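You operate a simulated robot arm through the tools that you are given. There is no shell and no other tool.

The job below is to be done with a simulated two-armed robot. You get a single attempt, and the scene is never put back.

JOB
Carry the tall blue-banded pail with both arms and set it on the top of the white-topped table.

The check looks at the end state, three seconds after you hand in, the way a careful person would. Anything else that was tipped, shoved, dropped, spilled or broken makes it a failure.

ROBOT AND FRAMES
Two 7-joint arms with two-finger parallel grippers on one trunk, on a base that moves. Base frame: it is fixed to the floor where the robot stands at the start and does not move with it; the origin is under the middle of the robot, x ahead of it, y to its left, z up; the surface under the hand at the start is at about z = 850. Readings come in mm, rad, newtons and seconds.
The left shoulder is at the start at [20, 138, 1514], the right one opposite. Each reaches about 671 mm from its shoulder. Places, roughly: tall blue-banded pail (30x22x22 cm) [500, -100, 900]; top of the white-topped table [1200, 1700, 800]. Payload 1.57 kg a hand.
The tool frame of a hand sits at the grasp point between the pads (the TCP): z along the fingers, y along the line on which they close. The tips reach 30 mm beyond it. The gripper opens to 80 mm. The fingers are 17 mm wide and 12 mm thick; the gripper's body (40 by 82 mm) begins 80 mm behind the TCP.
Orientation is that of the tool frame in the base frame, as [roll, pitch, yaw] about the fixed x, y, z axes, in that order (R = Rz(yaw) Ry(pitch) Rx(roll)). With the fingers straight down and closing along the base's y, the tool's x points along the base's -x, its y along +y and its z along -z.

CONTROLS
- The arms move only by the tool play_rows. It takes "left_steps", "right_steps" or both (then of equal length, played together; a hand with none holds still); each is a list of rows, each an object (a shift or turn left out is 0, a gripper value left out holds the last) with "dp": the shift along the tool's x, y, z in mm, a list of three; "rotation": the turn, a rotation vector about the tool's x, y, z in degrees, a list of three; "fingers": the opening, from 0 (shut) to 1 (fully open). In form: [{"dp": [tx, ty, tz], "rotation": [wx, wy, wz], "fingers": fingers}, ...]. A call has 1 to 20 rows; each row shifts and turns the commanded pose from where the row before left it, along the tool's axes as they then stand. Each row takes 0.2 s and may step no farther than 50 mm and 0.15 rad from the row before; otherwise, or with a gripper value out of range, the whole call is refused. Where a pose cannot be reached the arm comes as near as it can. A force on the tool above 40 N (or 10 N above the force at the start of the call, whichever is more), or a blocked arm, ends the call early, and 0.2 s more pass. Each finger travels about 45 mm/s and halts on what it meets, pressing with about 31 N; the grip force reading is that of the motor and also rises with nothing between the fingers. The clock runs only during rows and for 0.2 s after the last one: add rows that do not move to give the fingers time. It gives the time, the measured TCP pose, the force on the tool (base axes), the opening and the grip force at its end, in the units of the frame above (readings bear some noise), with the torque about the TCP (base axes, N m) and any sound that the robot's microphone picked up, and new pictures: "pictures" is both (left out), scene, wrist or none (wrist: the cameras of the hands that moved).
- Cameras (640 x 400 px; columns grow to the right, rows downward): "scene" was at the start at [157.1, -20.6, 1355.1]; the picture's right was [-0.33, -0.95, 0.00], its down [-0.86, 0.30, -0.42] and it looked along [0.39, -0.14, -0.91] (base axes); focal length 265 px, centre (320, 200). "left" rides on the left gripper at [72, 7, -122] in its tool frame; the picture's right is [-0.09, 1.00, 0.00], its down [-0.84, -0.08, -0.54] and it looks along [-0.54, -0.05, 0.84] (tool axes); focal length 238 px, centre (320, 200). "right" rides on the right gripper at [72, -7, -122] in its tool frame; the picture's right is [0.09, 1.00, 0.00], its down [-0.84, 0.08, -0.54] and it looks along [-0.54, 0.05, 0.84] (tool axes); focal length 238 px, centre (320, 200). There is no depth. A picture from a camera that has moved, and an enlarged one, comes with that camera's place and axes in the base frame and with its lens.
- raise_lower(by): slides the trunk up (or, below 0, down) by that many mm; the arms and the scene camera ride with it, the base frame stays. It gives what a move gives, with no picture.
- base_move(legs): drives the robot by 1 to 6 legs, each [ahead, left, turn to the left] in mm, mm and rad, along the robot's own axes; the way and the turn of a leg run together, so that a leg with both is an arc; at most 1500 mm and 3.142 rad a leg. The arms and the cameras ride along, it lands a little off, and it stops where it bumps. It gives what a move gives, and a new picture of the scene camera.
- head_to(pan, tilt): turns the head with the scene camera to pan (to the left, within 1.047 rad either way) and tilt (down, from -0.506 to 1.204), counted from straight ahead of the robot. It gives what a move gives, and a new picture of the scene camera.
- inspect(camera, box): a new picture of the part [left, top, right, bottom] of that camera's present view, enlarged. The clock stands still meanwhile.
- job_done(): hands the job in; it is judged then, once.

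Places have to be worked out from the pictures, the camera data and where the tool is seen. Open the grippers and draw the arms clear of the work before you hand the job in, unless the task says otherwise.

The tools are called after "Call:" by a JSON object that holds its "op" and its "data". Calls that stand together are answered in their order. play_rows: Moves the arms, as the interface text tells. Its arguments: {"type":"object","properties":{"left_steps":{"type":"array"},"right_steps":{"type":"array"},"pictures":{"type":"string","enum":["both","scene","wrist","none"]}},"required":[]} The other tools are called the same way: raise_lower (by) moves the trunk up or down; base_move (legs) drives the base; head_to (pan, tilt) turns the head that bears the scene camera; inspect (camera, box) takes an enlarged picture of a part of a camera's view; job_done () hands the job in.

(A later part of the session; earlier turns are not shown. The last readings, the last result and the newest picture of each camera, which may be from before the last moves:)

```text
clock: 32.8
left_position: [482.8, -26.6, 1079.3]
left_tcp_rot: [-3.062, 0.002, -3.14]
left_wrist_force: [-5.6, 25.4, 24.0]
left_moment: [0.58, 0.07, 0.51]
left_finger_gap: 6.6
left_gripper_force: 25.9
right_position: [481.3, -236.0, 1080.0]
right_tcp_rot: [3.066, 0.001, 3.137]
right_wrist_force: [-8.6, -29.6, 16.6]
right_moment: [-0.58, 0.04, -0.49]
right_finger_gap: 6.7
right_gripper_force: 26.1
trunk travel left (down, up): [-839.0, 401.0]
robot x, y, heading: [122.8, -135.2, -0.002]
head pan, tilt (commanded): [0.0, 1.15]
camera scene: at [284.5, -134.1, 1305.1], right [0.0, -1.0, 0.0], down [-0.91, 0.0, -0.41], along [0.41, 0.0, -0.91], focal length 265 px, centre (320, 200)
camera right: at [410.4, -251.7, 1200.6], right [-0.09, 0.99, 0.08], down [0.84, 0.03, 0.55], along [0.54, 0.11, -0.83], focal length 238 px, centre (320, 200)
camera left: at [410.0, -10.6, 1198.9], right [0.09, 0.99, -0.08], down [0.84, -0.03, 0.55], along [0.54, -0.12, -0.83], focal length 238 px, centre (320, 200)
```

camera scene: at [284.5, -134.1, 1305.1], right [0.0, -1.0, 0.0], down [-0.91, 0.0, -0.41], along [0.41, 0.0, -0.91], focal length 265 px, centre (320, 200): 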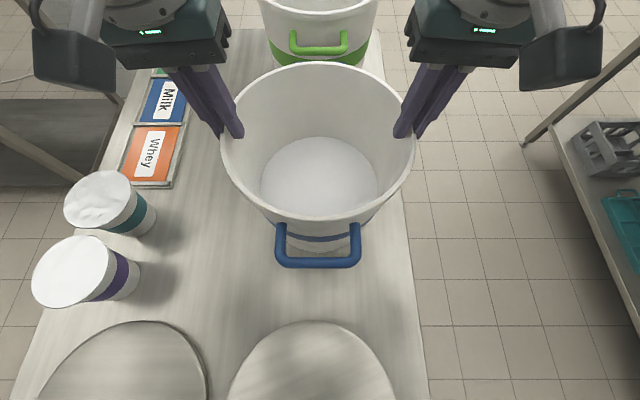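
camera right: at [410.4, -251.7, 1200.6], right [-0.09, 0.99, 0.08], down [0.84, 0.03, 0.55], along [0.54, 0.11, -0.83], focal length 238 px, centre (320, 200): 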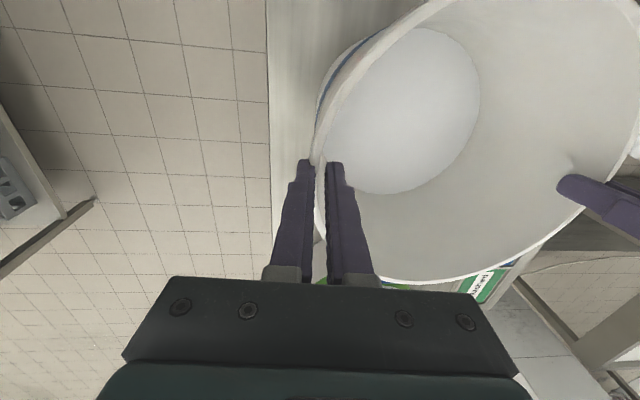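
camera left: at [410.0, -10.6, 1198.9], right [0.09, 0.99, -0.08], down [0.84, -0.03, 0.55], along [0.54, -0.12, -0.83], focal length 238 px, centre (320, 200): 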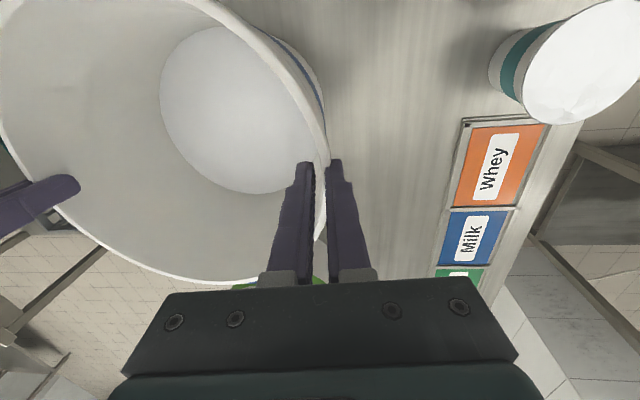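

The rim shrank in view while the camera rose: the fingers slid up the smooth wall and the pail stayed on the counter. Friction on the wall is too weak, so I'll let go and take the two handles instead, with a finger beneath each bar.

Call:
{"op": "play_rows", "data": {"left_steps": [{"fingers": 1}, {}, {}, {}, {}, {}], "right_steps": [{"fingers": 1}, {}, {}, {}, {}, {}], "pictures": "none"}}

Call:
{"op": "raise_lower", "data": {"by": 120}}

Call:
{"op": "head_to", "data": {"pan": 0.0, "tilt": 0.9}}

```text
clock: 34.2
left_position: [483.0, -30.3, 1079.0]
left_tcp_rot: [-3.057, 0.002, 3.139]
left_wrist_force: [-0.4, 0.4, 0.7]
left_moment: [-0.03, 0.01, 0.01]
left_finger_gap: 80.0
left_gripper_force: 0.1
right_position: [481.1, -233.4, 1079.9]
right_tcp_rot: [3.057, 0.001, 3.141]
right_wrist_force: [0.6, -0.6, 0.0]
right_moment: [0.01, -0.01, 0.0]
right_finger_gap: 80.0
right_gripper_force: 0.0
trunk travel left (down, up): [-839.0, 401.0]
robot x, y, heading: [124.1, -131.7, -0.006]
head pan, tilt (commanded): [0.0, 1.15]
```

```text
clock: 35.7
left_position: [480.8, -29.0, 1198.4]
left_tcp_rot: [-3.056, 0.003, 3.139]
left_wrist_force: [0.0, 0.3, -0.8]
left_moment: [0.03, -0.04, 0.0]
left_finger_gap: 79.9
left_gripper_force: 0.0
right_position: [481.5, -231.9, 1199.3]
right_tcp_rot: [3.056, 0.0, 3.141]
right_wrist_force: [0.4, -0.5, 0.6]
right_moment: [-0.03, 0.01, 0.01]
right_finger_gap: 79.9
right_gripper_force: 0.0
trunk travel left (down, up): [-959.0, 281.0]
robot x, y, heading: [123.8, -129.4, -0.0]
head pan, tilt (commanded): [0.0, 1.15]
```

```text
clock: 36.4
left_position: [481.6, -29.4, 1198.2]
left_tcp_rot: [-3.057, 0.002, 3.14]
left_wrist_force: [0.5, -0.6, 0.7]
left_moment: [0.0, -0.02, 0.01]
left_finger_gap: 79.9
left_gripper_force: 0.0
right_position: [480.2, -233.1, 1199.8]
right_tcp_rot: [3.056, 0.001, 3.141]
right_wrist_force: [-0.5, 0.2, -0.1]
right_moment: [-0.02, 0.01, 0.01]
right_finger_gap: 79.6
right_gripper_force: 0.1
trunk travel left (down, up): [-959.0, 281.0]
robot x, y, heading: [125.6, -131.0, -0.002]
head pan, tilt (commanded): [0.0, 0.901]
camera scene: at [300.1, -133.8, 1441.4], right [0.0, -1.0, 0.0], down [-0.78, 0.0, -0.62], along [0.62, 0.0, -0.78], focal length 265 px, centre (320, 200)
```

scene: 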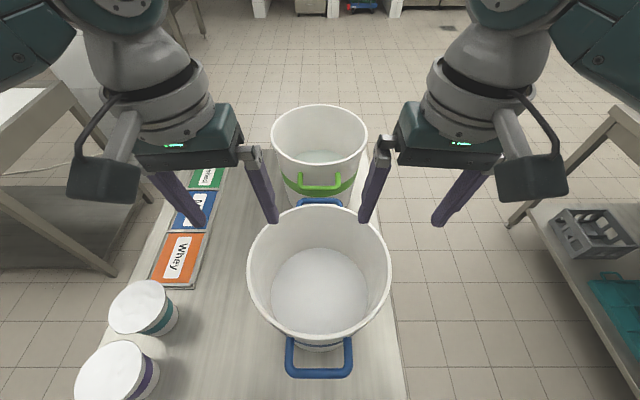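

The pail stands where it was. I zoom on both pails to place the far blue handle and the green pail's handle precisely.

Call:
{"op": "inspect", "data": {"camera": "scene", "box": [240, 90, 400, 250]}}

Call:
{"op": "inspect", "data": {"camera": "scene", "box": [230, 230, 410, 400]}}

```text
2.50 times, centred on (320, 170) of scene
camera zoom: at [300.1, -133.8, 1441.4], right [0.0, -1.0, 0.0], down [-0.78, 0.0, -0.62], along [0.62, 0.0, -0.78], focal length 663 px, centre (320, 275)
```

zoom: 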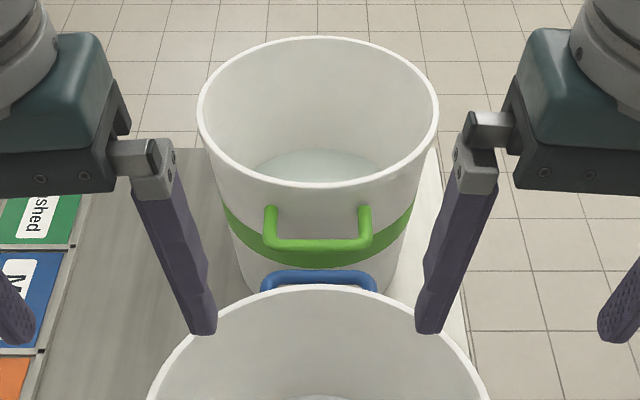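

```text
2.35 times, centred on (320, 315) of scene
camera zoom: at [300.1, -133.8, 1441.4], right [0.0, -1.0, 0.0], down [-0.78, 0.0, -0.62], along [0.62, 0.0, -0.78], focal length 624 px, centre (320, -71)
```

zoom: 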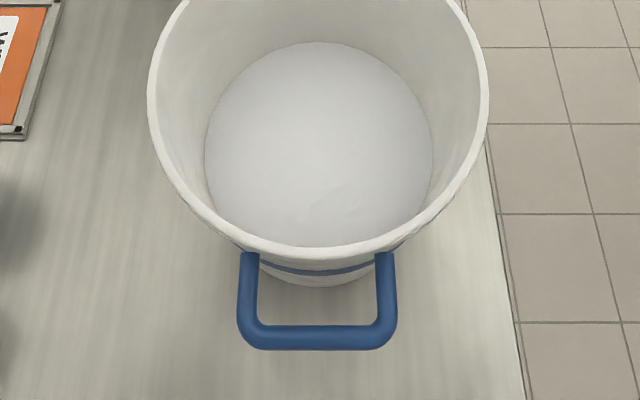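

The far blue bar is at x≈620, z≈1030, with 29 mm of air to the green pail's handle — enough for a finger 17 mm wide if I come in along +y. So I drive out to the right, turn to face +y, and line up with the pail between the two arms.

Call:
{"op": "base_move", "data": {"legs": [[0, -430, 0], [0, 0, 1.5708]]}}

```text
clock: 42.9
left_position: [22.7, -206.4, 1198.9]
left_tcp_rot: [-3.055, 0.003, -1.578]
left_wrist_force: [-0.9, -0.8, -0.5]
left_moment: [0.0, -0.03, -0.01]
left_finger_gap: 80.0
left_gripper_force: 0.1
right_position: [226.8, -208.5, 1199.5]
right_tcp_rot: [3.055, -0.001, -1.578]
right_wrist_force: [-0.8, -0.3, -0.2]
right_moment: [-0.01, -0.04, 0.02]
right_finger_gap: 79.9
right_gripper_force: 0.0
trunk travel left (down, up): [-959.0, 281.0]
robot x, y, heading: [124.3, -559.5, 1.567]
head pan, tilt (commanded): [0.0, 0.901]
camera scene: at [125.3, -389.3, 1441.5], right [1.0, -0.01, 0.0], down [-0.01, -0.78, -0.62], along [0.0, 0.62, -0.78], focal length 265 px, centre (320, 200)
```

scene: 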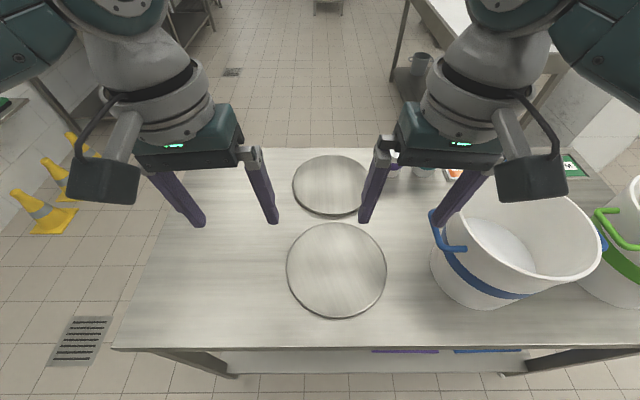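

The turn worked (heading ≈1.567) and nothing was touched. Now I strafe right by 355 mm and back 100 mm to stand square before the pail.

Call:
{"op": "base_move", "data": {"legs": [[-100, -355, 0.004]]}}

```text
clock: 45.2
left_position: [375.6, -308.2, 1198.0]
left_tcp_rot: [-3.055, 0.002, -1.573]
left_wrist_force: [-0.3, -0.4, 0.0]
left_moment: [0.02, -0.01, -0.01]
left_finger_gap: 80.0
left_gripper_force: 0.0
right_position: [579.7, -309.3, 1198.8]
right_tcp_rot: [3.056, 0.001, -1.57]
right_wrist_force: [0.4, -0.4, 0.2]
right_moment: [0.01, -0.01, 0.02]
right_finger_gap: 80.1
right_gripper_force: 0.1
trunk travel left (down, up): [-959.0, 281.0]
robot x, y, heading: [478.7, -667.2, 1.566]
head pan, tilt (commanded): [0.0, 0.901]
camera scene: at [479.7, -491.1, 1441.5], right [1.0, 0.0, 0.0], down [0.0, -0.78, -0.62], along [0.0, 0.62, -0.78], focal length 265 px, centre (320, 200)
```

scene: 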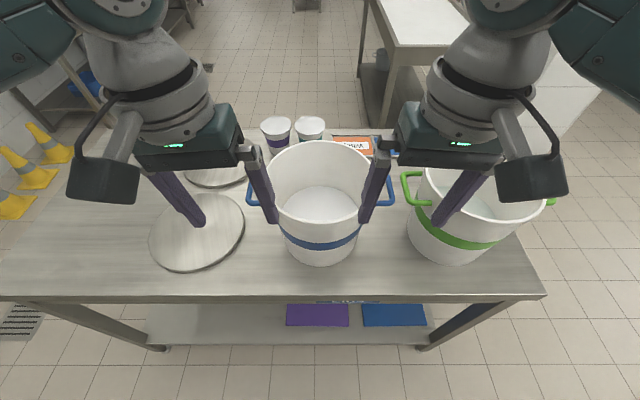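

The pail sits square in front with one handle on each side. I zoom in to measure both blue handles and the gap to the green handle.

Call:
{"op": "inspect", "data": {"camera": "scene", "box": [230, 120, 430, 280]}}

```text
2.50 times, centred on (330, 200) of scene
camera zoom: at [479.7, -491.1, 1441.5], right [1.0, 0.0, 0.0], down [0.0, -0.78, -0.62], along [0.0, 0.62, -0.78], focal length 663 px, centre (295, 200)
```

zoom: 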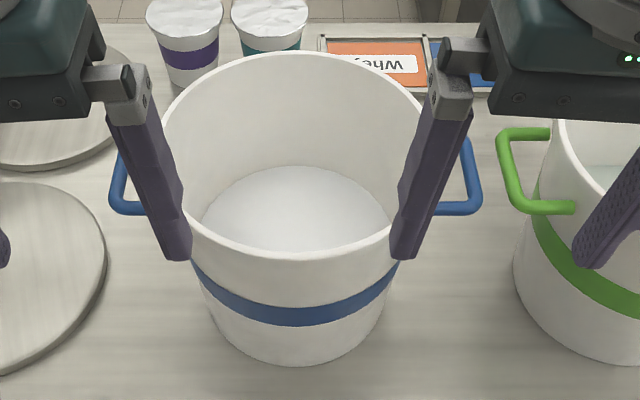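

Bars are at x≈339.5 and 620.5, z≈1030, spanning y≈-178 to -90. Now I turn both hands from pointing down to pointing ahead (+y) with the fingers closing vertically, cameras to the outside, while raising them.

Call:
{"op": "play_rows", "data": {"left_steps": [{"rotation": [-4.9, 0, 0]}, {"dp": [-4.87, 2.4, -7.73], "rotation": [-4.619, -4.619, 4.619]}, {"dp": [-5.24, 3.41, -7.09], "rotation": [-4.619, -4.619, 4.619]}, {"dp": [-5.46, 4.38, -6.34], "rotation": [-4.619, -4.619, 4.619]}, {"dp": [-5.55, 5.3, -5.51], "rotation": [-4.619, -4.619, 4.619]}, {"dp": [-5.49, 6.16, -4.6], "rotation": [-4.619, -4.619, 4.619]}, {"dp": [-5.3, 6.92, -3.63], "rotation": [-4.619, -4.619, 4.619]}, {"dp": [-4.97, 7.59, -2.63], "rotation": [-4.619, -4.619, 4.619]}], "right_steps": [{"rotation": [4.9, 0, 0]}, {"dp": [-4.87, -2.4, -7.73], "rotation": [4.619, -4.619, -4.619]}, {"dp": [-5.24, -3.41, -7.09], "rotation": [4.619, -4.619, -4.619]}, {"dp": [-5.46, -4.38, -6.34], "rotation": [4.619, -4.619, -4.619]}, {"dp": [-5.55, -5.3, -5.51], "rotation": [4.619, -4.619, -4.619]}, {"dp": [-5.49, -6.16, -4.6], "rotation": [4.619, -4.619, -4.619]}, {"dp": [-5.3, -6.92, -3.63], "rotation": [4.619, -4.619, -4.619]}, {"dp": [-4.97, -7.59, -2.63], "rotation": [4.619, -4.619, -4.619]}], "pictures": "scene"}}

```text
clock: 47.0
left_position: [358.0, -273.7, 1252.0]
left_tcp_rot: [2.412, 0.339, -2.301]
left_wrist_force: [0.1, 0.6, 0.2]
left_moment: [0.06, 0.02, 0.03]
left_finger_gap: 79.8
left_gripper_force: 0.1
right_position: [596.1, -274.6, 1254.0]
right_tcp_rot: [-2.414, 0.338, -0.844]
right_wrist_force: [0.2, -0.5, -0.2]
right_moment: [0.0, 0.0, 0.02]
right_finger_gap: 80.0
right_gripper_force: 0.0
trunk travel left (down, up): [-959.0, 281.0]
robot x, y, heading: [480.4, -666.1, 1.568]
head pan, tilt (commanded): [0.0, 0.901]
camera scene: at [479.7, -491.1, 1441.5], right [1.0, 0.0, 0.0], down [0.0, -0.78, -0.62], along [0.0, 0.62, -0.78], focal length 265 px, centre (320, 200)
```

scene: 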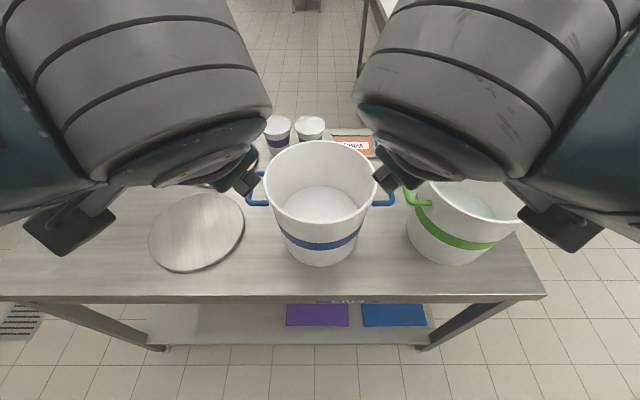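

Both arms follow evenly without contact. I finish the re-orientation.

Call:
{"op": "play_rows", "data": {"left_steps": [{"dp": [-4.5, 8.15, -1.62], "rotation": [-4.619, -4.619, 4.619]}, {"dp": [-3.92, 8.57, -0.6], "rotation": [-4.619, -4.619, 4.619]}, {"dp": [-3.22, 8.87, 0.39], "rotation": [-4.619, -4.619, 4.619]}, {"dp": [-2.43, 9.03, 1.34], "rotation": [-4.619, -4.619, 4.619]}, {"dp": [-1.55, 9.05, 2.23], "rotation": [-4.619, -4.619, 4.619]}, {"dp": [-0.61, 8.92, 3.05], "rotation": [-4.619, -4.619, 4.619]}, {"dp": [0.37, 8.66, 3.77], "rotation": [-4.619, -4.619, 4.619]}, {"dp": [1.38, 8.26, 4.38], "rotation": [-4.619, -4.619, 4.619]}], "right_steps": [{"dp": [-4.5, -8.15, -1.62], "rotation": [4.619, -4.619, -4.619]}, {"dp": [-3.92, -8.57, -0.6], "rotation": [4.619, -4.619, -4.619]}, {"dp": [-3.22, -8.87, 0.39], "rotation": [4.619, -4.619, -4.619]}, {"dp": [-2.43, -9.03, 1.34], "rotation": [4.619, -4.619, -4.619]}, {"dp": [-1.55, -9.05, 2.23], "rotation": [4.619, -4.619, -4.619]}, {"dp": [-0.61, -8.92, 3.05], "rotation": [4.619, -4.619, -4.619]}, {"dp": [0.37, -8.66, 3.77], "rotation": [4.619, -4.619, -4.619]}, {"dp": [1.38, -8.26, 4.38], "rotation": [4.619, -4.619, -4.619]}], "pictures": "both"}}

```text
clock: 48.8
left_position: [339.8, -237.3, 1315.2]
left_tcp_rot: [1.569, -0.003, 3.137]
left_wrist_force: [-0.1, 0.0, 0.6]
left_moment: [0.01, -0.03, -0.01]
left_finger_gap: 80.1
left_gripper_force: 0.1
right_position: [614.3, -236.3, 1315.0]
right_tcp_rot: [-1.57, -0.003, -0.001]
right_wrist_force: [0.3, 0.4, 0.0]
right_moment: [0.05, -0.02, 0.02]
right_finger_gap: 80.0
right_gripper_force: 0.1
trunk travel left (down, up): [-959.0, 281.0]
robot x, y, heading: [476.9, -662.2, 1.573]
head pan, tilt (commanded): [0.0, 0.901]
camera scene: at [479.7, -491.1, 1441.5], right [1.0, 0.0, 0.0], down [0.0, -0.78, -0.62], along [0.0, 0.62, -0.78], focal length 265 px, centre (320, 200)
camera right: at [687.9, -357.7, 1321.3], right [0.09, 0.0, -1.0], down [-0.84, -0.54, -0.08], along [-0.54, 0.84, -0.05], focal length 238 px, centre (320, 200)
camera left: at [267.1, -356.8, 1319.5], right [0.09, 0.0, 1.0], down [0.83, -0.55, -0.08], along [0.54, 0.84, -0.05], focal length 238 px, centre (320, 200)
```

scene: 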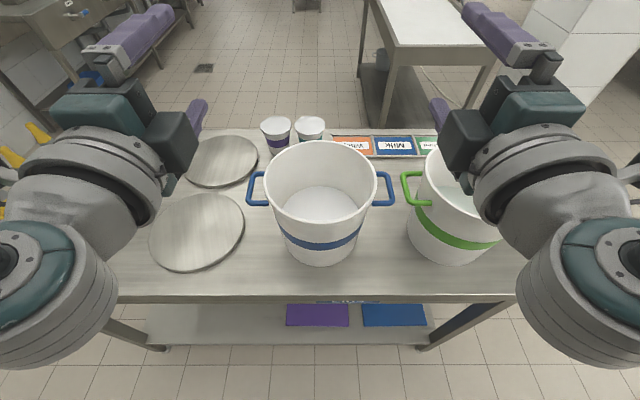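
right: 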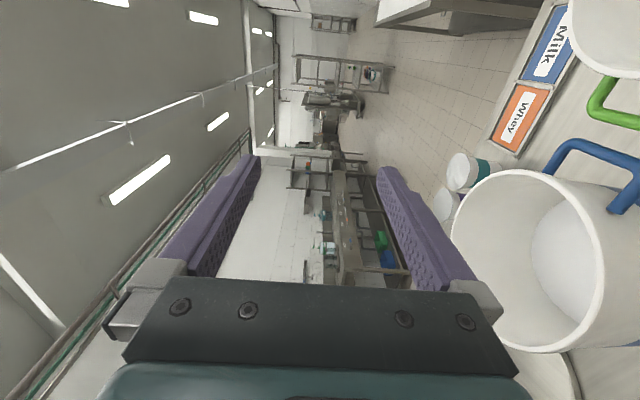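
left: 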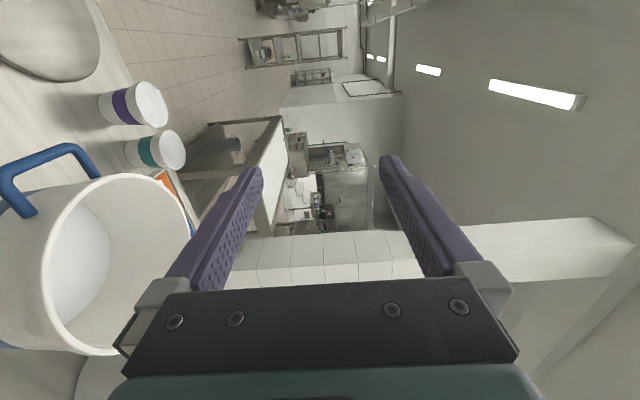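

Both hands now point ahead with fingers closing vertically, at z≈1315. I shift the right hand 6 mm outward to x≈620.5 and lower the trunk most of the way, still 30 mm short of the handles in y.

Call:
{"op": "play_rows", "data": {"left_steps": [{}, {}], "right_steps": [{"dp": [6.2, 0, 0]}, {}], "pictures": "none"}}

Call:
{"op": "raise_lower", "data": {"by": -215}}

Call:
{"op": "head_to", "data": {"pan": 0.0, "tilt": 0.6}}

```text
clock: 49.4
left_position: [340.0, -235.1, 1315.3]
left_tcp_rot: [1.569, -0.001, 3.138]
left_wrist_force: [0.1, -0.4, 0.3]
left_moment: [-0.02, 0.03, -0.01]
left_finger_gap: 79.9
left_gripper_force: 0.2
right_position: [622.6, -235.2, 1315.1]
right_tcp_rot: [-1.572, 0.002, 0.0]
right_wrist_force: [0.2, -0.8, -0.4]
right_moment: [0.01, 0.0, -0.04]
right_finger_gap: 79.9
right_gripper_force: 0.0
trunk travel left (down, up): [-959.0, 281.0]
robot x, y, heading: [475.3, -668.4, 1.572]
head pan, tilt (commanded): [0.0, 0.901]
```

```text
clock: 51.7
left_position: [339.4, -235.4, 1099.7]
left_tcp_rot: [1.569, 0.002, 3.14]
left_wrist_force: [0.2, 0.6, 0.5]
left_moment: [0.02, 0.0, -0.02]
left_finger_gap: 79.9
left_gripper_force: 0.1
right_position: [621.9, -235.4, 1102.2]
right_tcp_rot: [-1.571, 0.0, -0.001]
right_wrist_force: [-0.2, 0.5, 0.8]
right_moment: [0.03, 0.01, 0.01]
right_finger_gap: 79.9
right_gripper_force: 0.0
trunk travel left (down, up): [-744.0, 496.0]
robot x, y, heading: [479.0, -666.9, 1.567]
head pan, tilt (commanded): [0.0, 0.901]
```

```text
clock: 52.5
left_position: [339.3, -235.5, 1100.0]
left_tcp_rot: [1.57, 0.0, 3.139]
left_wrist_force: [0.9, 0.4, -0.2]
left_moment: [0.03, 0.0, 0.01]
left_finger_gap: 79.9
left_gripper_force: 0.0
right_position: [622.1, -235.9, 1100.7]
right_tcp_rot: [-1.57, 0.0, -0.002]
right_wrist_force: [-0.7, -0.9, -0.1]
right_moment: [-0.02, 0.0, 0.01]
right_finger_gap: 80.0
right_gripper_force: 0.1
trunk travel left (down, up): [-744.0, 496.0]
robot x, y, heading: [484.1, -664.8, 1.571]
head pan, tilt (commanded): [0.0, 0.6]
camera scene: at [479.7, -478.3, 1251.2], right [1.0, 0.0, 0.0], down [0.0, -0.57, -0.82], along [0.0, 0.82, -0.57], focal length 265 px, centre (320, 200)
```

scene: 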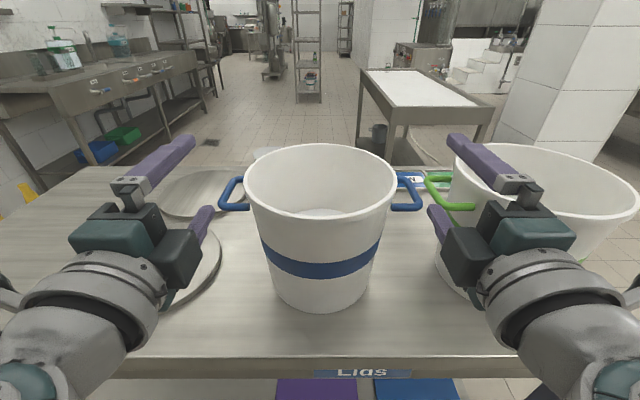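

A very clear view now. I zoom on the handles to fix their height from this lower camera.

Call:
{"op": "inspect", "data": {"camera": "scene", "box": [200, 130, 320, 230]}}

Call:
{"op": "inspect", "data": {"camera": "scene", "box": [360, 130, 480, 230]}}

Call:
{"op": "inspect", "data": {"camera": "left", "box": [0, 0, 640, 400]}}

Call:
{"op": "inspect", "data": {"camera": "right", "box": [0, 0, 640, 400]}}

```text
4.00 times, centred on (260, 180) of scene
camera zoom: at [479.7, -478.3, 1251.2], right [1.0, 0.0, 0.0], down [0.0, -0.57, -0.82], along [0.0, 0.82, -0.57], focal length 1061 px, centre (560, 280)
```

zoom: 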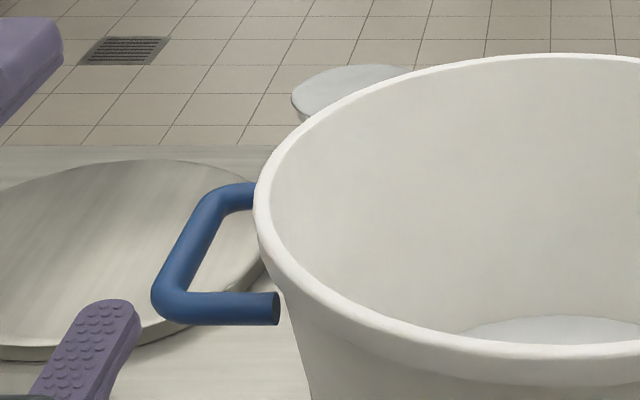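

```text
4.00 times, centred on (420, 180) of scene
camera zoom: at [479.7, -478.3, 1251.2], right [1.0, 0.0, 0.0], down [0.0, -0.57, -0.82], along [0.0, 0.82, -0.57], focal length 1061 px, centre (-80, 280)
```

zoom: 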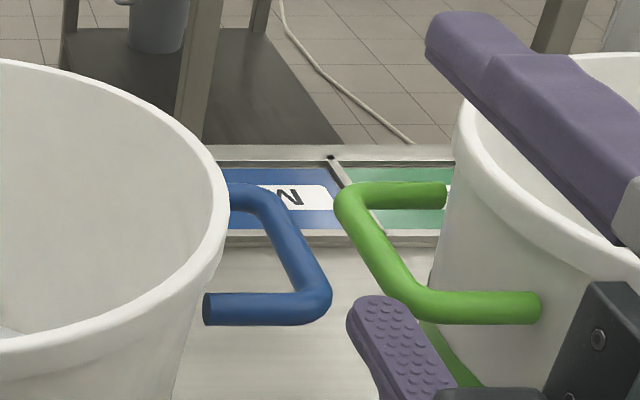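

```text
1.00 times, centred on (320, 200) of left (not enlarged: the box is as wide or as high as the picture)
camera zoom: at [267.1, -356.8, 1104.6], right [0.09, 0.0, 1.0], down [0.84, -0.54, -0.08], along [0.54, 0.84, -0.05], focal length 238 px, centre (320, 200)
```

zoom: 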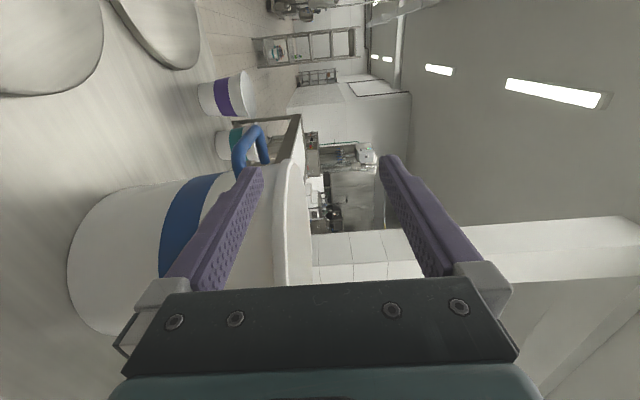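

```text
1.00 times, centred on (320, 200) of right (not enlarged: the box is as wide or as high as the picture)
camera zoom: at [694.1, -357.6, 1106.4], right [0.09, 0.0, -1.0], down [-0.84, -0.54, -0.08], along [-0.54, 0.84, -0.05], focal length 238 px, centre (320, 200)
```

zoom: 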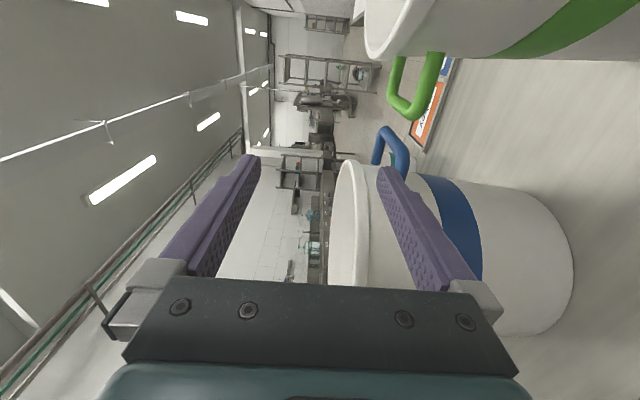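

The handle bars come out at z≈1026, spanning y≈-172 to -88. I lower the trunk by 74 mm so the grippers are level with the bars, then move both hands ahead 98 mm to straddle them.

Call:
{"op": "raise_lower", "data": {"by": -74}}

Call:
{"op": "play_rows", "data": {"left_steps": [{"dp": [0, 0, 16]}, {"dp": [0, 0, 16]}, {"dp": [0, 0, 16]}, {}], "right_steps": [{"dp": [0, 0, 16]}, {"dp": [0, 0, 16]}, {"dp": [0, 0, 16]}, {}], "pictures": "both"}}

```text
clock: 53.6
left_position: [340.1, -235.2, 1026.2]
left_tcp_rot: [1.569, -0.001, 3.141]
left_wrist_force: [0.8, -0.4, 0.0]
left_moment: [-0.02, -0.01, 0.02]
left_finger_gap: 80.1
left_gripper_force: 0.0
right_position: [622.9, -235.2, 1026.6]
right_tcp_rot: [-1.571, 0.0, -0.001]
right_wrist_force: [0.4, 0.0, -0.3]
right_moment: [0.0, 0.01, -0.01]
right_finger_gap: 80.2
right_gripper_force: 0.0
trunk travel left (down, up): [-670.0, 570.0]
robot x, y, heading: [478.7, -666.8, 1.568]
head pan, tilt (commanded): [0.0, 0.6]
```

```text
clock: 54.6
left_position: [339.7, -187.8, 1025.3]
left_tcp_rot: [1.57, 0.001, 3.14]
left_wrist_force: [-0.8, -0.8, 0.9]
left_moment: [-0.03, -0.02, -0.01]
left_finger_gap: 80.1
left_gripper_force: 0.0
right_position: [621.9, -187.2, 1027.8]
right_tcp_rot: [-1.57, 0.001, -0.002]
right_wrist_force: [-0.1, -0.3, -0.2]
right_moment: [0.01, 0.01, 0.01]
right_finger_gap: 80.2
right_gripper_force: 0.0
trunk travel left (down, up): [-670.0, 570.0]
robot x, y, heading: [481.6, -665.2, 1.567]
head pan, tilt (commanded): [0.0, 0.6]
camera scene: at [479.7, -478.3, 1177.2], right [1.0, 0.0, 0.0], down [0.0, -0.56, -0.83], along [0.0, 0.83, -0.56], focal length 265 px, centre (320, 200)
camera right: at [694.4, -309.4, 1032.5], right [0.09, 0.0, -1.0], down [-0.84, -0.54, -0.08], along [-0.54, 0.84, -0.05], focal length 238 px, centre (320, 200)
camera left: at [267.2, -308.4, 1030.7], right [0.09, 0.0, 1.0], down [0.84, -0.54, -0.08], along [0.54, 0.84, -0.05], focal length 238 px, centre (320, 200)
```

scene: 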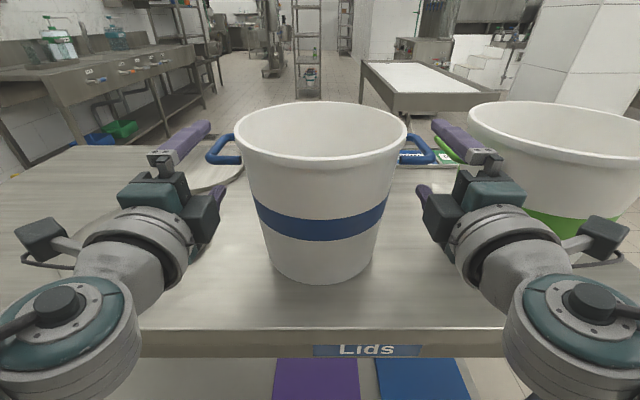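
right: 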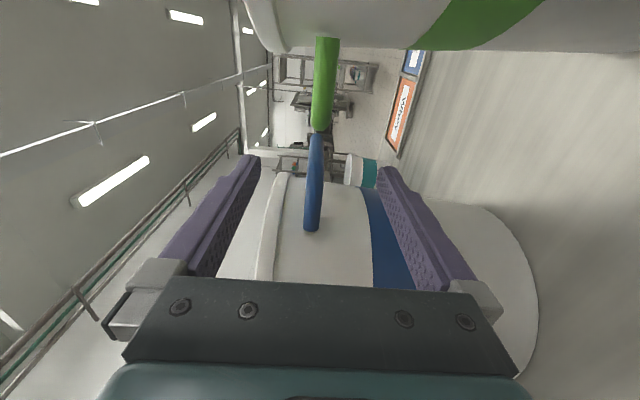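
left: 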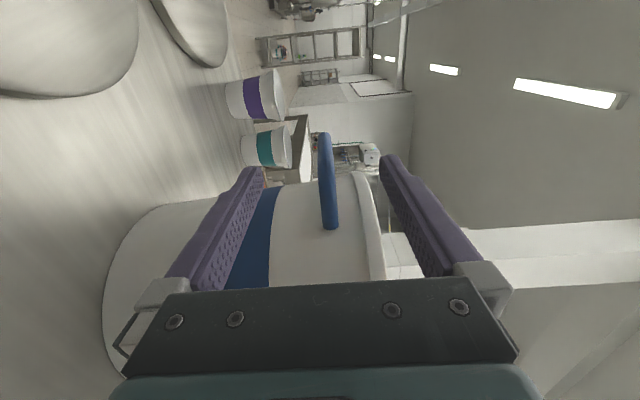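

Both bars sit centrally between the fingers (z≈1028, x≈339 and 621), and the green handle is 22 mm clear of the right finger. I advance another 50 mm and raise the left hand 2 mm.

Call:
{"op": "play_rows", "data": {"left_steps": [{"dp": [0, 1, 16.5]}, {"dp": [0, 1, 16.5]}, {"dp": [0, 0.5, 16.5]}, {}], "right_steps": [{"dp": [0, 0, 16.5]}, {"dp": [0, 0, 16.5]}, {"dp": [0, 0, 16.5]}, {}], "pictures": "both"}}

```text
clock: 55.6
left_position: [340.2, -137.9, 1028.6]
left_tcp_rot: [1.57, 0.002, 3.138]
left_wrist_force: [0.5, 0.5, 0.5]
left_moment: [0.02, 0.02, -0.01]
left_finger_gap: 80.3
left_gripper_force: 0.2
right_position: [622.0, -138.9, 1026.7]
right_tcp_rot: [-1.572, 0.0, -0.002]
right_wrist_force: [0.7, 0.3, -0.6]
right_moment: [-0.02, -0.03, 0.01]
right_finger_gap: 80.1
right_gripper_force: 0.0
trunk travel left (down, up): [-670.0, 570.0]
robot x, y, heading: [481.3, -668.5, 1.569]
head pan, tilt (commanded): [0.0, 0.6]
camera scene: at [479.7, -478.3, 1177.2], right [1.0, 0.0, 0.0], down [0.0, -0.56, -0.83], along [0.0, 0.83, -0.56], focal length 265 px, centre (320, 200)
camera right: at [693.5, -259.9, 1032.2], right [0.09, 0.0, -1.0], down [-0.84, -0.54, -0.08], along [-0.54, 0.84, -0.05], focal length 238 px, centre (320, 200)
camera left: at [267.6, -259.1, 1033.6], right [0.09, 0.0, 1.0], down [0.84, -0.54, -0.08], along [0.54, 0.84, -0.05], focal length 238 px, centre (320, 200)
```

scene: 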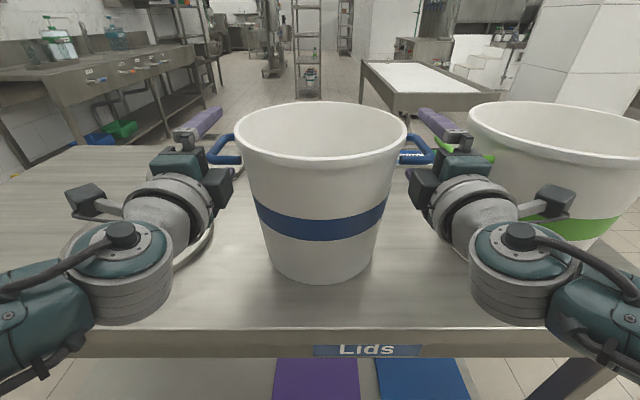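
right: 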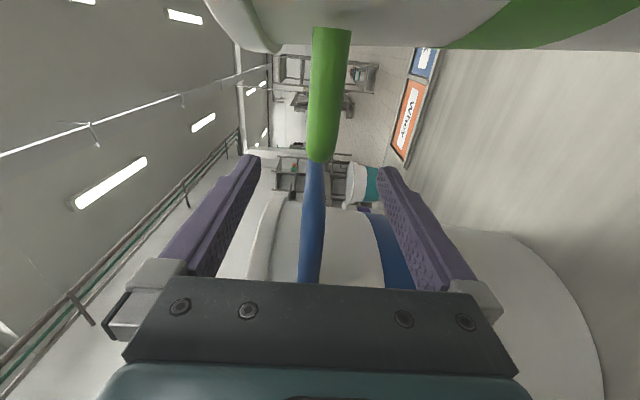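
left: 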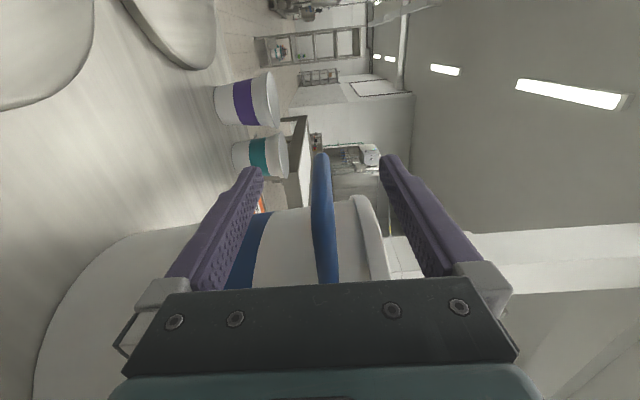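

The bars lie right between the fingers. I close both grippers on them.

Call:
{"op": "play_rows", "data": {"left_steps": [{"fingers": 0}, {}, {}, {}, {}, {}, {}, {}], "right_steps": [{"fingers": 0}, {}, {}, {}, {}, {}, {}, {}], "pictures": "both"}}

```text
clock: 57.4
left_position: [341.3, -136.9, 1028.9]
left_tcp_rot: [1.565, -0.001, 3.14]
left_wrist_force: [-3.2, -9.8, 16.2]
left_moment: [-1.23, 0.07, -0.22]
left_finger_gap: 12.1
left_gripper_force: 29.1
right_position: [622.4, -137.4, 1028.9]
right_tcp_rot: [-1.566, -0.001, -0.001]
right_wrist_force: [0.9, -12.3, 31.6]
right_moment: [-1.37, -0.1, -0.1]
right_finger_gap: 11.9
right_gripper_force: 29.1
trunk travel left (down, up): [-670.0, 570.0]
robot x, y, heading: [480.8, -666.7, 1.566]
head pan, tilt (commanded): [0.0, 0.6]
camera scene: at [479.9, -478.0, 1177.7], right [1.0, 0.0, 0.0], down [0.0, -0.56, -0.83], along [0.0, 0.83, -0.56], focal length 265 px, centre (320, 200)
camera right: at [693.5, -259.1, 1034.6], right [0.09, 0.01, -1.0], down [-0.84, -0.54, -0.08], along [-0.54, 0.84, -0.04], focal length 238 px, centre (320, 200)
camera left: at [267.7, -258.8, 1034.7], right [0.09, 0.0, 1.0], down [0.84, -0.54, -0.08], along [0.54, 0.84, -0.05], focal length 238 px, centre (320, 200)
```

scene: 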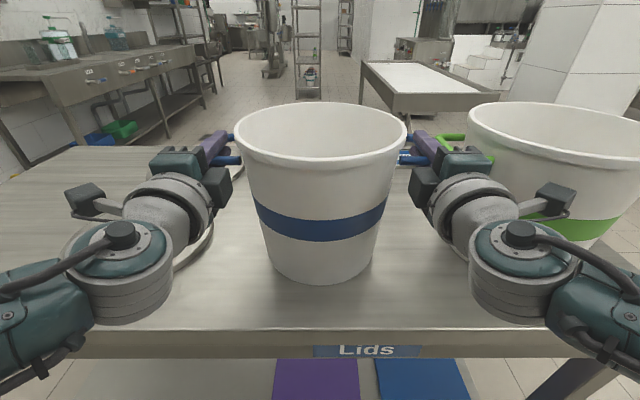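
right: 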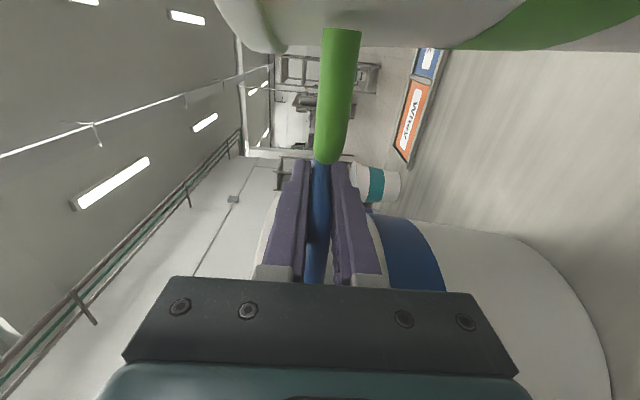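
left: 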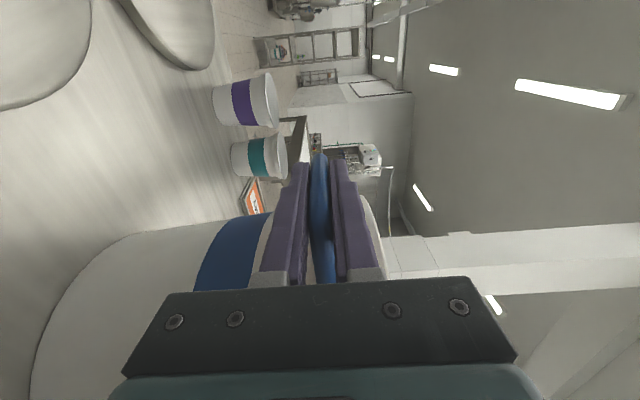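

Both grippers hold the 12 mm bars. I lift 25 mm with the trunk and compare the picture.

Call:
{"op": "raise_lower", "data": {"by": 25}}

Call:
{"op": "play_rows", "data": {"left_steps": [{}, {}], "right_steps": [{}, {}], "pictures": "both"}}

```text
clock: 58.1
left_position: [340.2, -139.4, 1051.1]
left_tcp_rot: [1.572, 0.001, 3.137]
left_wrist_force: [-0.6, -3.9, -6.5]
left_moment: [-0.64, -0.11, -1.05]
left_finger_gap: 12.0
left_gripper_force: 29.3
right_position: [621.8, -140.4, 1048.0]
right_tcp_rot: [-1.578, -0.001, 0.001]
right_wrist_force: [0.8, 4.1, -8.9]
right_moment: [0.59, -0.08, -0.02]
right_finger_gap: 11.5
right_gripper_force: 29.4
trunk travel left (down, up): [-695.0, 545.0]
robot x, y, heading: [480.6, -665.5, 1.571]
head pan, tilt (commanded): [0.0, 0.6]
```

```text
clock: 58.8
left_position: [340.9, -138.8, 1052.6]
left_tcp_rot: [1.571, -0.001, 3.137]
left_wrist_force: [-1.0, -2.8, -7.1]
left_moment: [-0.55, -0.08, -1.04]
left_finger_gap: 11.9
left_gripper_force: 28.7
right_position: [621.8, -140.1, 1050.0]
right_tcp_rot: [-1.574, 0.001, 0.0]
right_wrist_force: [-0.1, 3.0, -8.0]
right_moment: [0.42, -0.11, 0.18]
right_finger_gap: 11.9
right_gripper_force: 28.8
trunk travel left (down, up): [-695.0, 545.0]
robot x, y, heading: [480.5, -662.9, 1.57]
head pan, tilt (commanded): [0.0, 0.6]
camera scene: at [479.7, -479.4, 1201.9], right [1.0, 0.0, 0.0], down [0.0, -0.57, -0.82], along [0.0, 0.82, -0.57], focal length 265 px, centre (320, 200)
camera right: at [693.5, -261.5, 1056.3], right [0.09, 0.0, -1.0], down [-0.84, -0.54, -0.08], along [-0.54, 0.84, -0.05], focal length 238 px, centre (320, 200)
camera left: at [267.5, -260.7, 1057.7], right [0.09, 0.0, 1.0], down [0.84, -0.54, -0.08], along [0.54, 0.84, -0.05], focal length 238 px, centre (320, 200)
```

scene: 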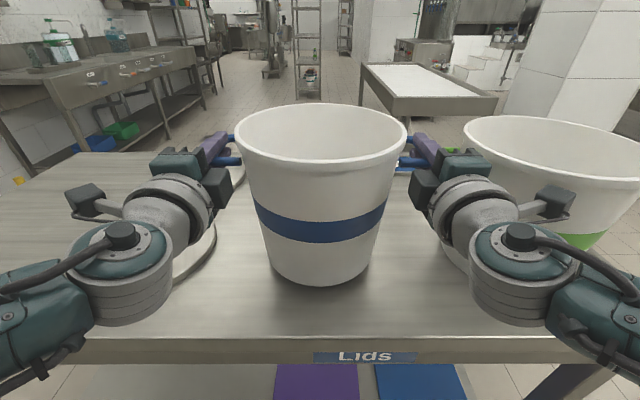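
right: 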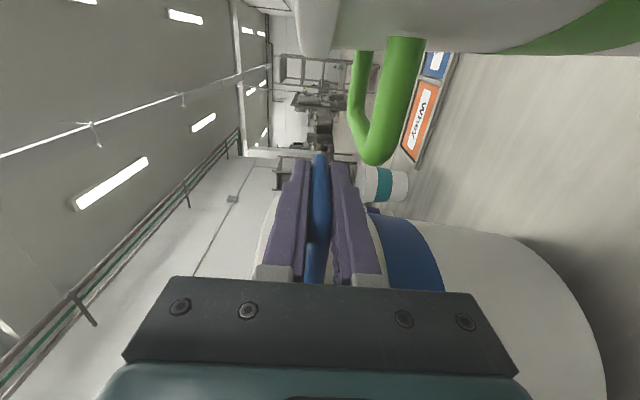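
left: 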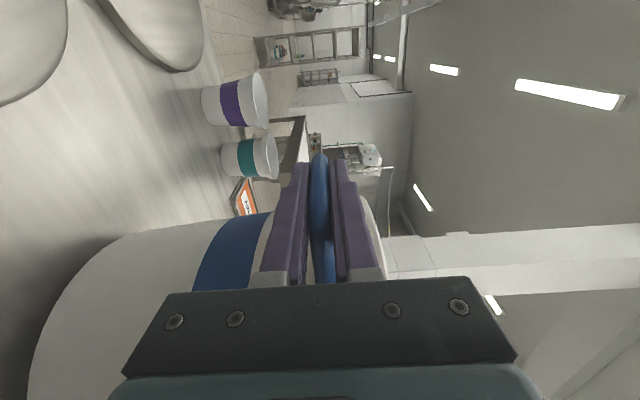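

The pail came up with the hands (its rim kept its place in the picture, about 15 N total on both hands). I lift another 280 mm so its bottom clears the green pail and everything else on the counter.

Call:
{"op": "raise_lower", "data": {"by": 140}}

Call:
{"op": "raise_lower", "data": {"by": 140}}

Call:
{"op": "play_rows", "data": {"left_steps": [{}], "right_steps": [{}], "pictures": "both"}}

```text
clock: 60.4
left_position: [338.3, -138.4, 1192.3]
left_tcp_rot: [1.571, 0.0, 3.14]
left_wrist_force: [1.2, 1.5, -7.0]
left_moment: [-0.49, -0.02, 0.44]
left_finger_gap: 11.8
left_gripper_force: 28.5
right_position: [620.9, -138.3, 1190.8]
right_tcp_rot: [-1.574, 0.0, 0.0]
right_wrist_force: [-1.9, -1.2, -7.1]
right_moment: [0.4, 0.03, -0.07]
right_finger_gap: 11.8
right_gripper_force: 28.7
trunk travel left (down, up): [-835.0, 405.0]
robot x, y, heading: [479.6, -664.0, 1.572]
head pan, tilt (commanded): [0.0, 0.6]
```

```text
clock: 62.1
left_position: [339.9, -139.6, 1332.4]
left_tcp_rot: [1.57, 0.001, 3.137]
left_wrist_force: [1.5, 2.3, -7.7]
left_moment: [-0.47, -0.06, 0.33]
left_finger_gap: 11.9
left_gripper_force: 29.1
right_position: [621.4, -139.7, 1329.9]
right_tcp_rot: [-1.574, -0.001, 0.001]
right_wrist_force: [-1.6, -2.2, -7.3]
right_moment: [0.4, 0.01, 0.36]
right_finger_gap: 11.9
right_gripper_force: 28.6
trunk travel left (down, up): [-975.0, 265.0]
robot x, y, heading: [481.9, -667.4, 1.571]
head pan, tilt (commanded): [0.0, 0.6]
```

```text
clock: 62.5
left_position: [339.7, -138.2, 1331.8]
left_tcp_rot: [1.57, 0.0, 3.137]
left_wrist_force: [1.8, 2.7, -7.4]
left_moment: [-0.47, -0.03, 0.32]
left_finger_gap: 11.6
left_gripper_force: 29.8
right_position: [621.3, -139.2, 1331.1]
right_tcp_rot: [-1.572, 0.0, 0.001]
right_wrist_force: [-0.8, -2.5, -8.2]
right_moment: [0.36, -0.02, 0.42]
right_finger_gap: 12.0
right_gripper_force: 29.6
trunk travel left (down, up): [-975.0, 265.0]
robot x, y, heading: [477.7, -667.7, 1.569]
head pan, tilt (commanded): [0.0, 0.6]
camera scene: at [479.7, -478.9, 1481.9], right [1.0, 0.0, 0.0], down [0.0, -0.57, -0.82], along [0.0, 0.82, -0.57], focal length 265 px, centre (320, 200)
camera right: at [693.5, -261.0, 1336.4], right [0.09, 0.0, -1.0], down [-0.84, -0.54, -0.08], along [-0.54, 0.84, -0.05], focal length 238 px, centre (320, 200)
camera left: at [267.5, -260.3, 1337.6], right [0.09, 0.0, 1.0], down [0.84, -0.54, -0.08], along [0.54, 0.84, -0.05], focal length 238 px, centre (320, 200)
```

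scene: 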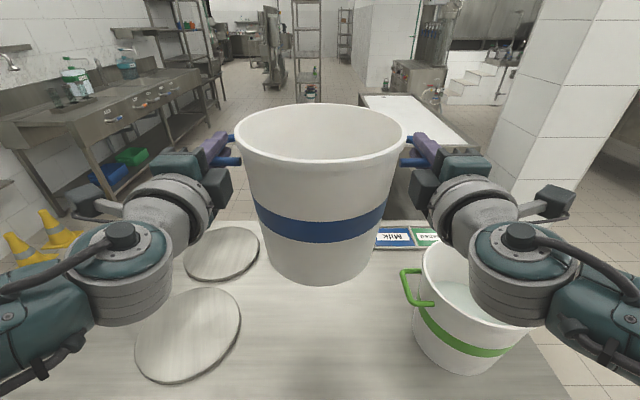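
right: 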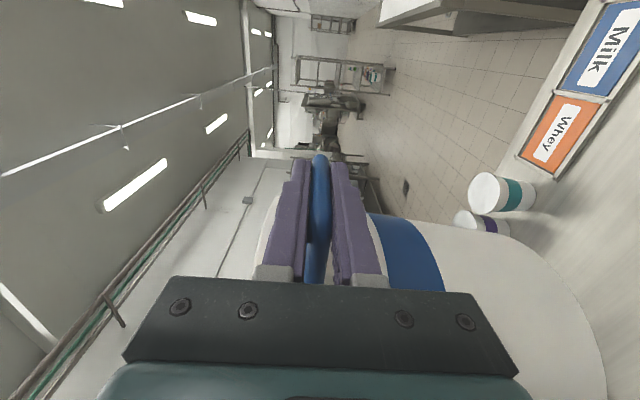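
left: 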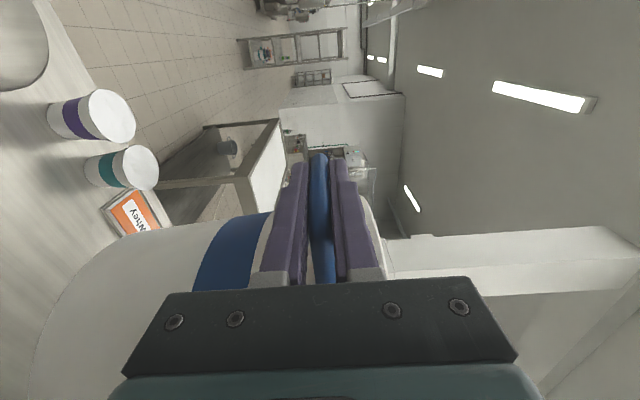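

The pail hangs level and steady (≈15.5 N in total). I back off slightly and strafe right past the green pail, at a height well above it.

Call:
{"op": "base_move", "data": {"legs": [[-60, -100, 0], [0, -540, 0]]}}

```text
clock: 66.5
left_position: [983.8, -201.0, 1333.0]
left_tcp_rot: [1.571, 0.001, 3.14]
left_wrist_force: [1.6, -1.4, -8.5]
left_moment: [-0.42, 0.01, -0.04]
left_finger_gap: 11.7
left_gripper_force: 28.8
right_position: [1264.4, -200.6, 1330.9]
right_tcp_rot: [-1.573, 0.0, -0.001]
right_wrist_force: [-1.9, 0.1, -6.9]
right_moment: [0.34, 0.03, -0.07]
right_finger_gap: 11.7
right_gripper_force: 28.6
trunk travel left (down, up): [-975.0, 265.0]
robot x, y, heading: [1122.3, -727.6, 1.569]
head pan, tilt (commanded): [0.0, 0.6]
camera scene: at [1122.9, -540.4, 1481.9], right [1.0, 0.0, 0.0], down [0.0, -0.57, -0.82], along [0.0, 0.82, -0.57], focal length 265 px, centre (320, 200)
```

scene: 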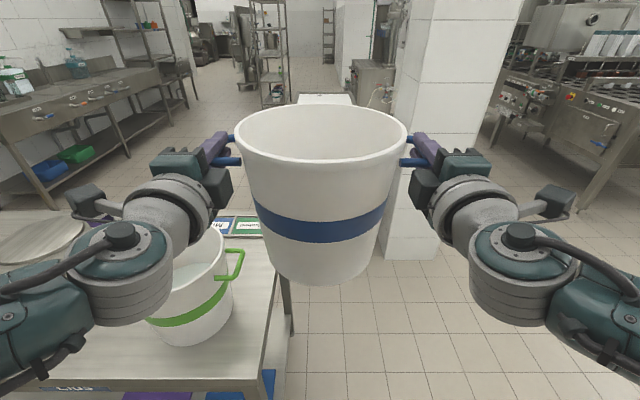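

Clear of the counter now, robot at about (1124, -727); the pillar's near corner is around (1640, 833), well to the right. I drive ahead 1100 mm toward the white-topped table and look again.

Call:
{"op": "base_move", "data": {"legs": [[1100, 0, 0]]}}

Call:
{"op": "head_to", "data": {"pan": 0.3, "tilt": 0.6}}

Call:
{"op": "head_to", "data": {"pan": -0.5, "tilt": 0.6}}

```text
clock: 72.1
left_position: [973.0, 898.0, 1331.7]
left_tcp_rot: [1.571, 0.0, -3.133]
left_wrist_force: [-0.1, 0.0, -7.5]
left_moment: [-0.37, -0.02, -0.01]
left_finger_gap: 12.1
left_gripper_force: 28.8
right_position: [1254.5, 900.3, 1331.3]
right_tcp_rot: [-1.575, -0.001, 0.01]
right_wrist_force: [0.3, -0.6, -7.1]
right_moment: [0.28, 0.03, -0.04]
right_finger_gap: 11.7
right_gripper_force: 29.3
trunk travel left (down, up): [-975.0, 265.0]
robot x, y, heading: [1116.1, 372.6, 1.58]
head pan, tilt (commanded): [0.0, 0.6]
camera scene: at [1116.2, 560.2, 1481.9], right [1.0, 0.01, 0.0], down [0.01, -0.57, -0.82], along [-0.01, 0.82, -0.57], focal length 265 px, centre (320, 200)
```

scene: 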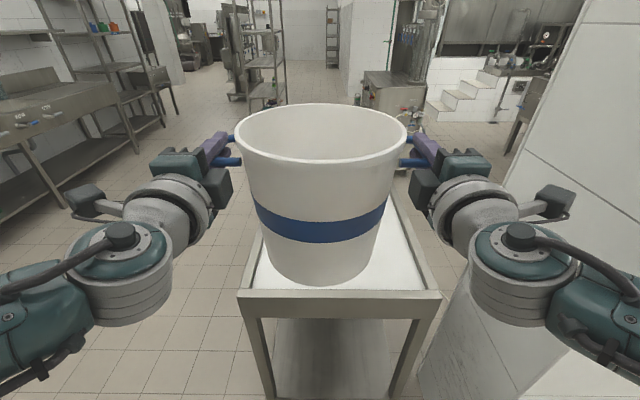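

```text
clock: 72.9
left_position: [972.2, 898.6, 1332.0]
left_tcp_rot: [1.572, -0.001, -3.134]
left_wrist_force: [-0.5, -0.9, -6.8]
left_moment: [-0.35, -0.05, -0.02]
left_finger_gap: 11.5
left_gripper_force: 28.6
right_position: [1254.3, 901.8, 1330.2]
right_tcp_rot: [-1.575, -0.002, 0.009]
right_wrist_force: [-0.1, 0.1, -6.9]
right_moment: [0.28, 0.05, 0.08]
right_finger_gap: 11.9
right_gripper_force: 29.1
trunk travel left (down, up): [-975.0, 265.0]
robot x, y, heading: [1114.4, 377.0, 1.58]
head pan, tilt (commanded): [0.3, 0.6]
camera scene: at [1090.1, 556.0, 1481.9], right [0.95, 0.3, 0.0], down [0.17, -0.54, -0.82], along [-0.25, 0.79, -0.57], focal length 265 px, centre (320, 200)
```

scene: 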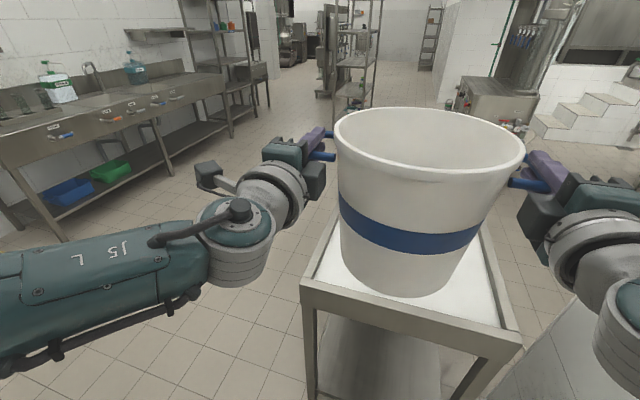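

```text
clock: 74.0
left_position: [973.3, 898.7, 1332.8]
left_tcp_rot: [1.572, 0.0, -3.135]
left_wrist_force: [-1.4, 1.0, -7.9]
left_moment: [-0.36, -0.04, -0.36]
left_finger_gap: 11.7
left_gripper_force: 29.3
right_position: [1254.1, 900.4, 1330.0]
right_tcp_rot: [-1.575, 0.001, 0.011]
right_wrist_force: [1.2, 0.2, -7.6]
right_moment: [0.31, -0.01, 0.39]
right_finger_gap: 12.1
right_gripper_force: 30.1
trunk travel left (down, up): [-975.0, 265.0]
robot x, y, heading: [1117.4, 375.2, 1.581]
head pan, tilt (commanded): [-0.499, 0.6]
camera scene: at [1158.5, 549.8, 1481.9], right [0.88, -0.47, 0.0], down [-0.27, -0.5, -0.82], along [0.39, 0.73, -0.57], focal length 265 px, centre (320, 200)
```

scene: 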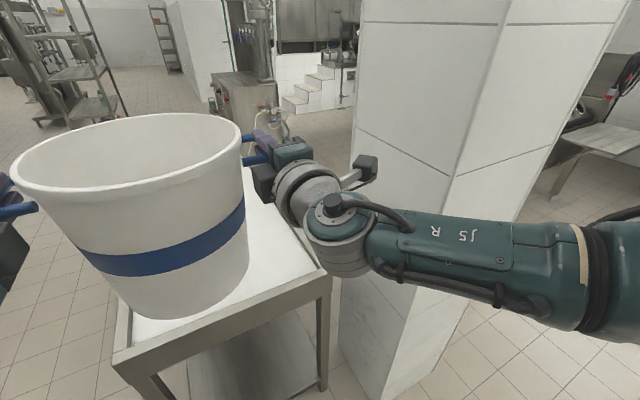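

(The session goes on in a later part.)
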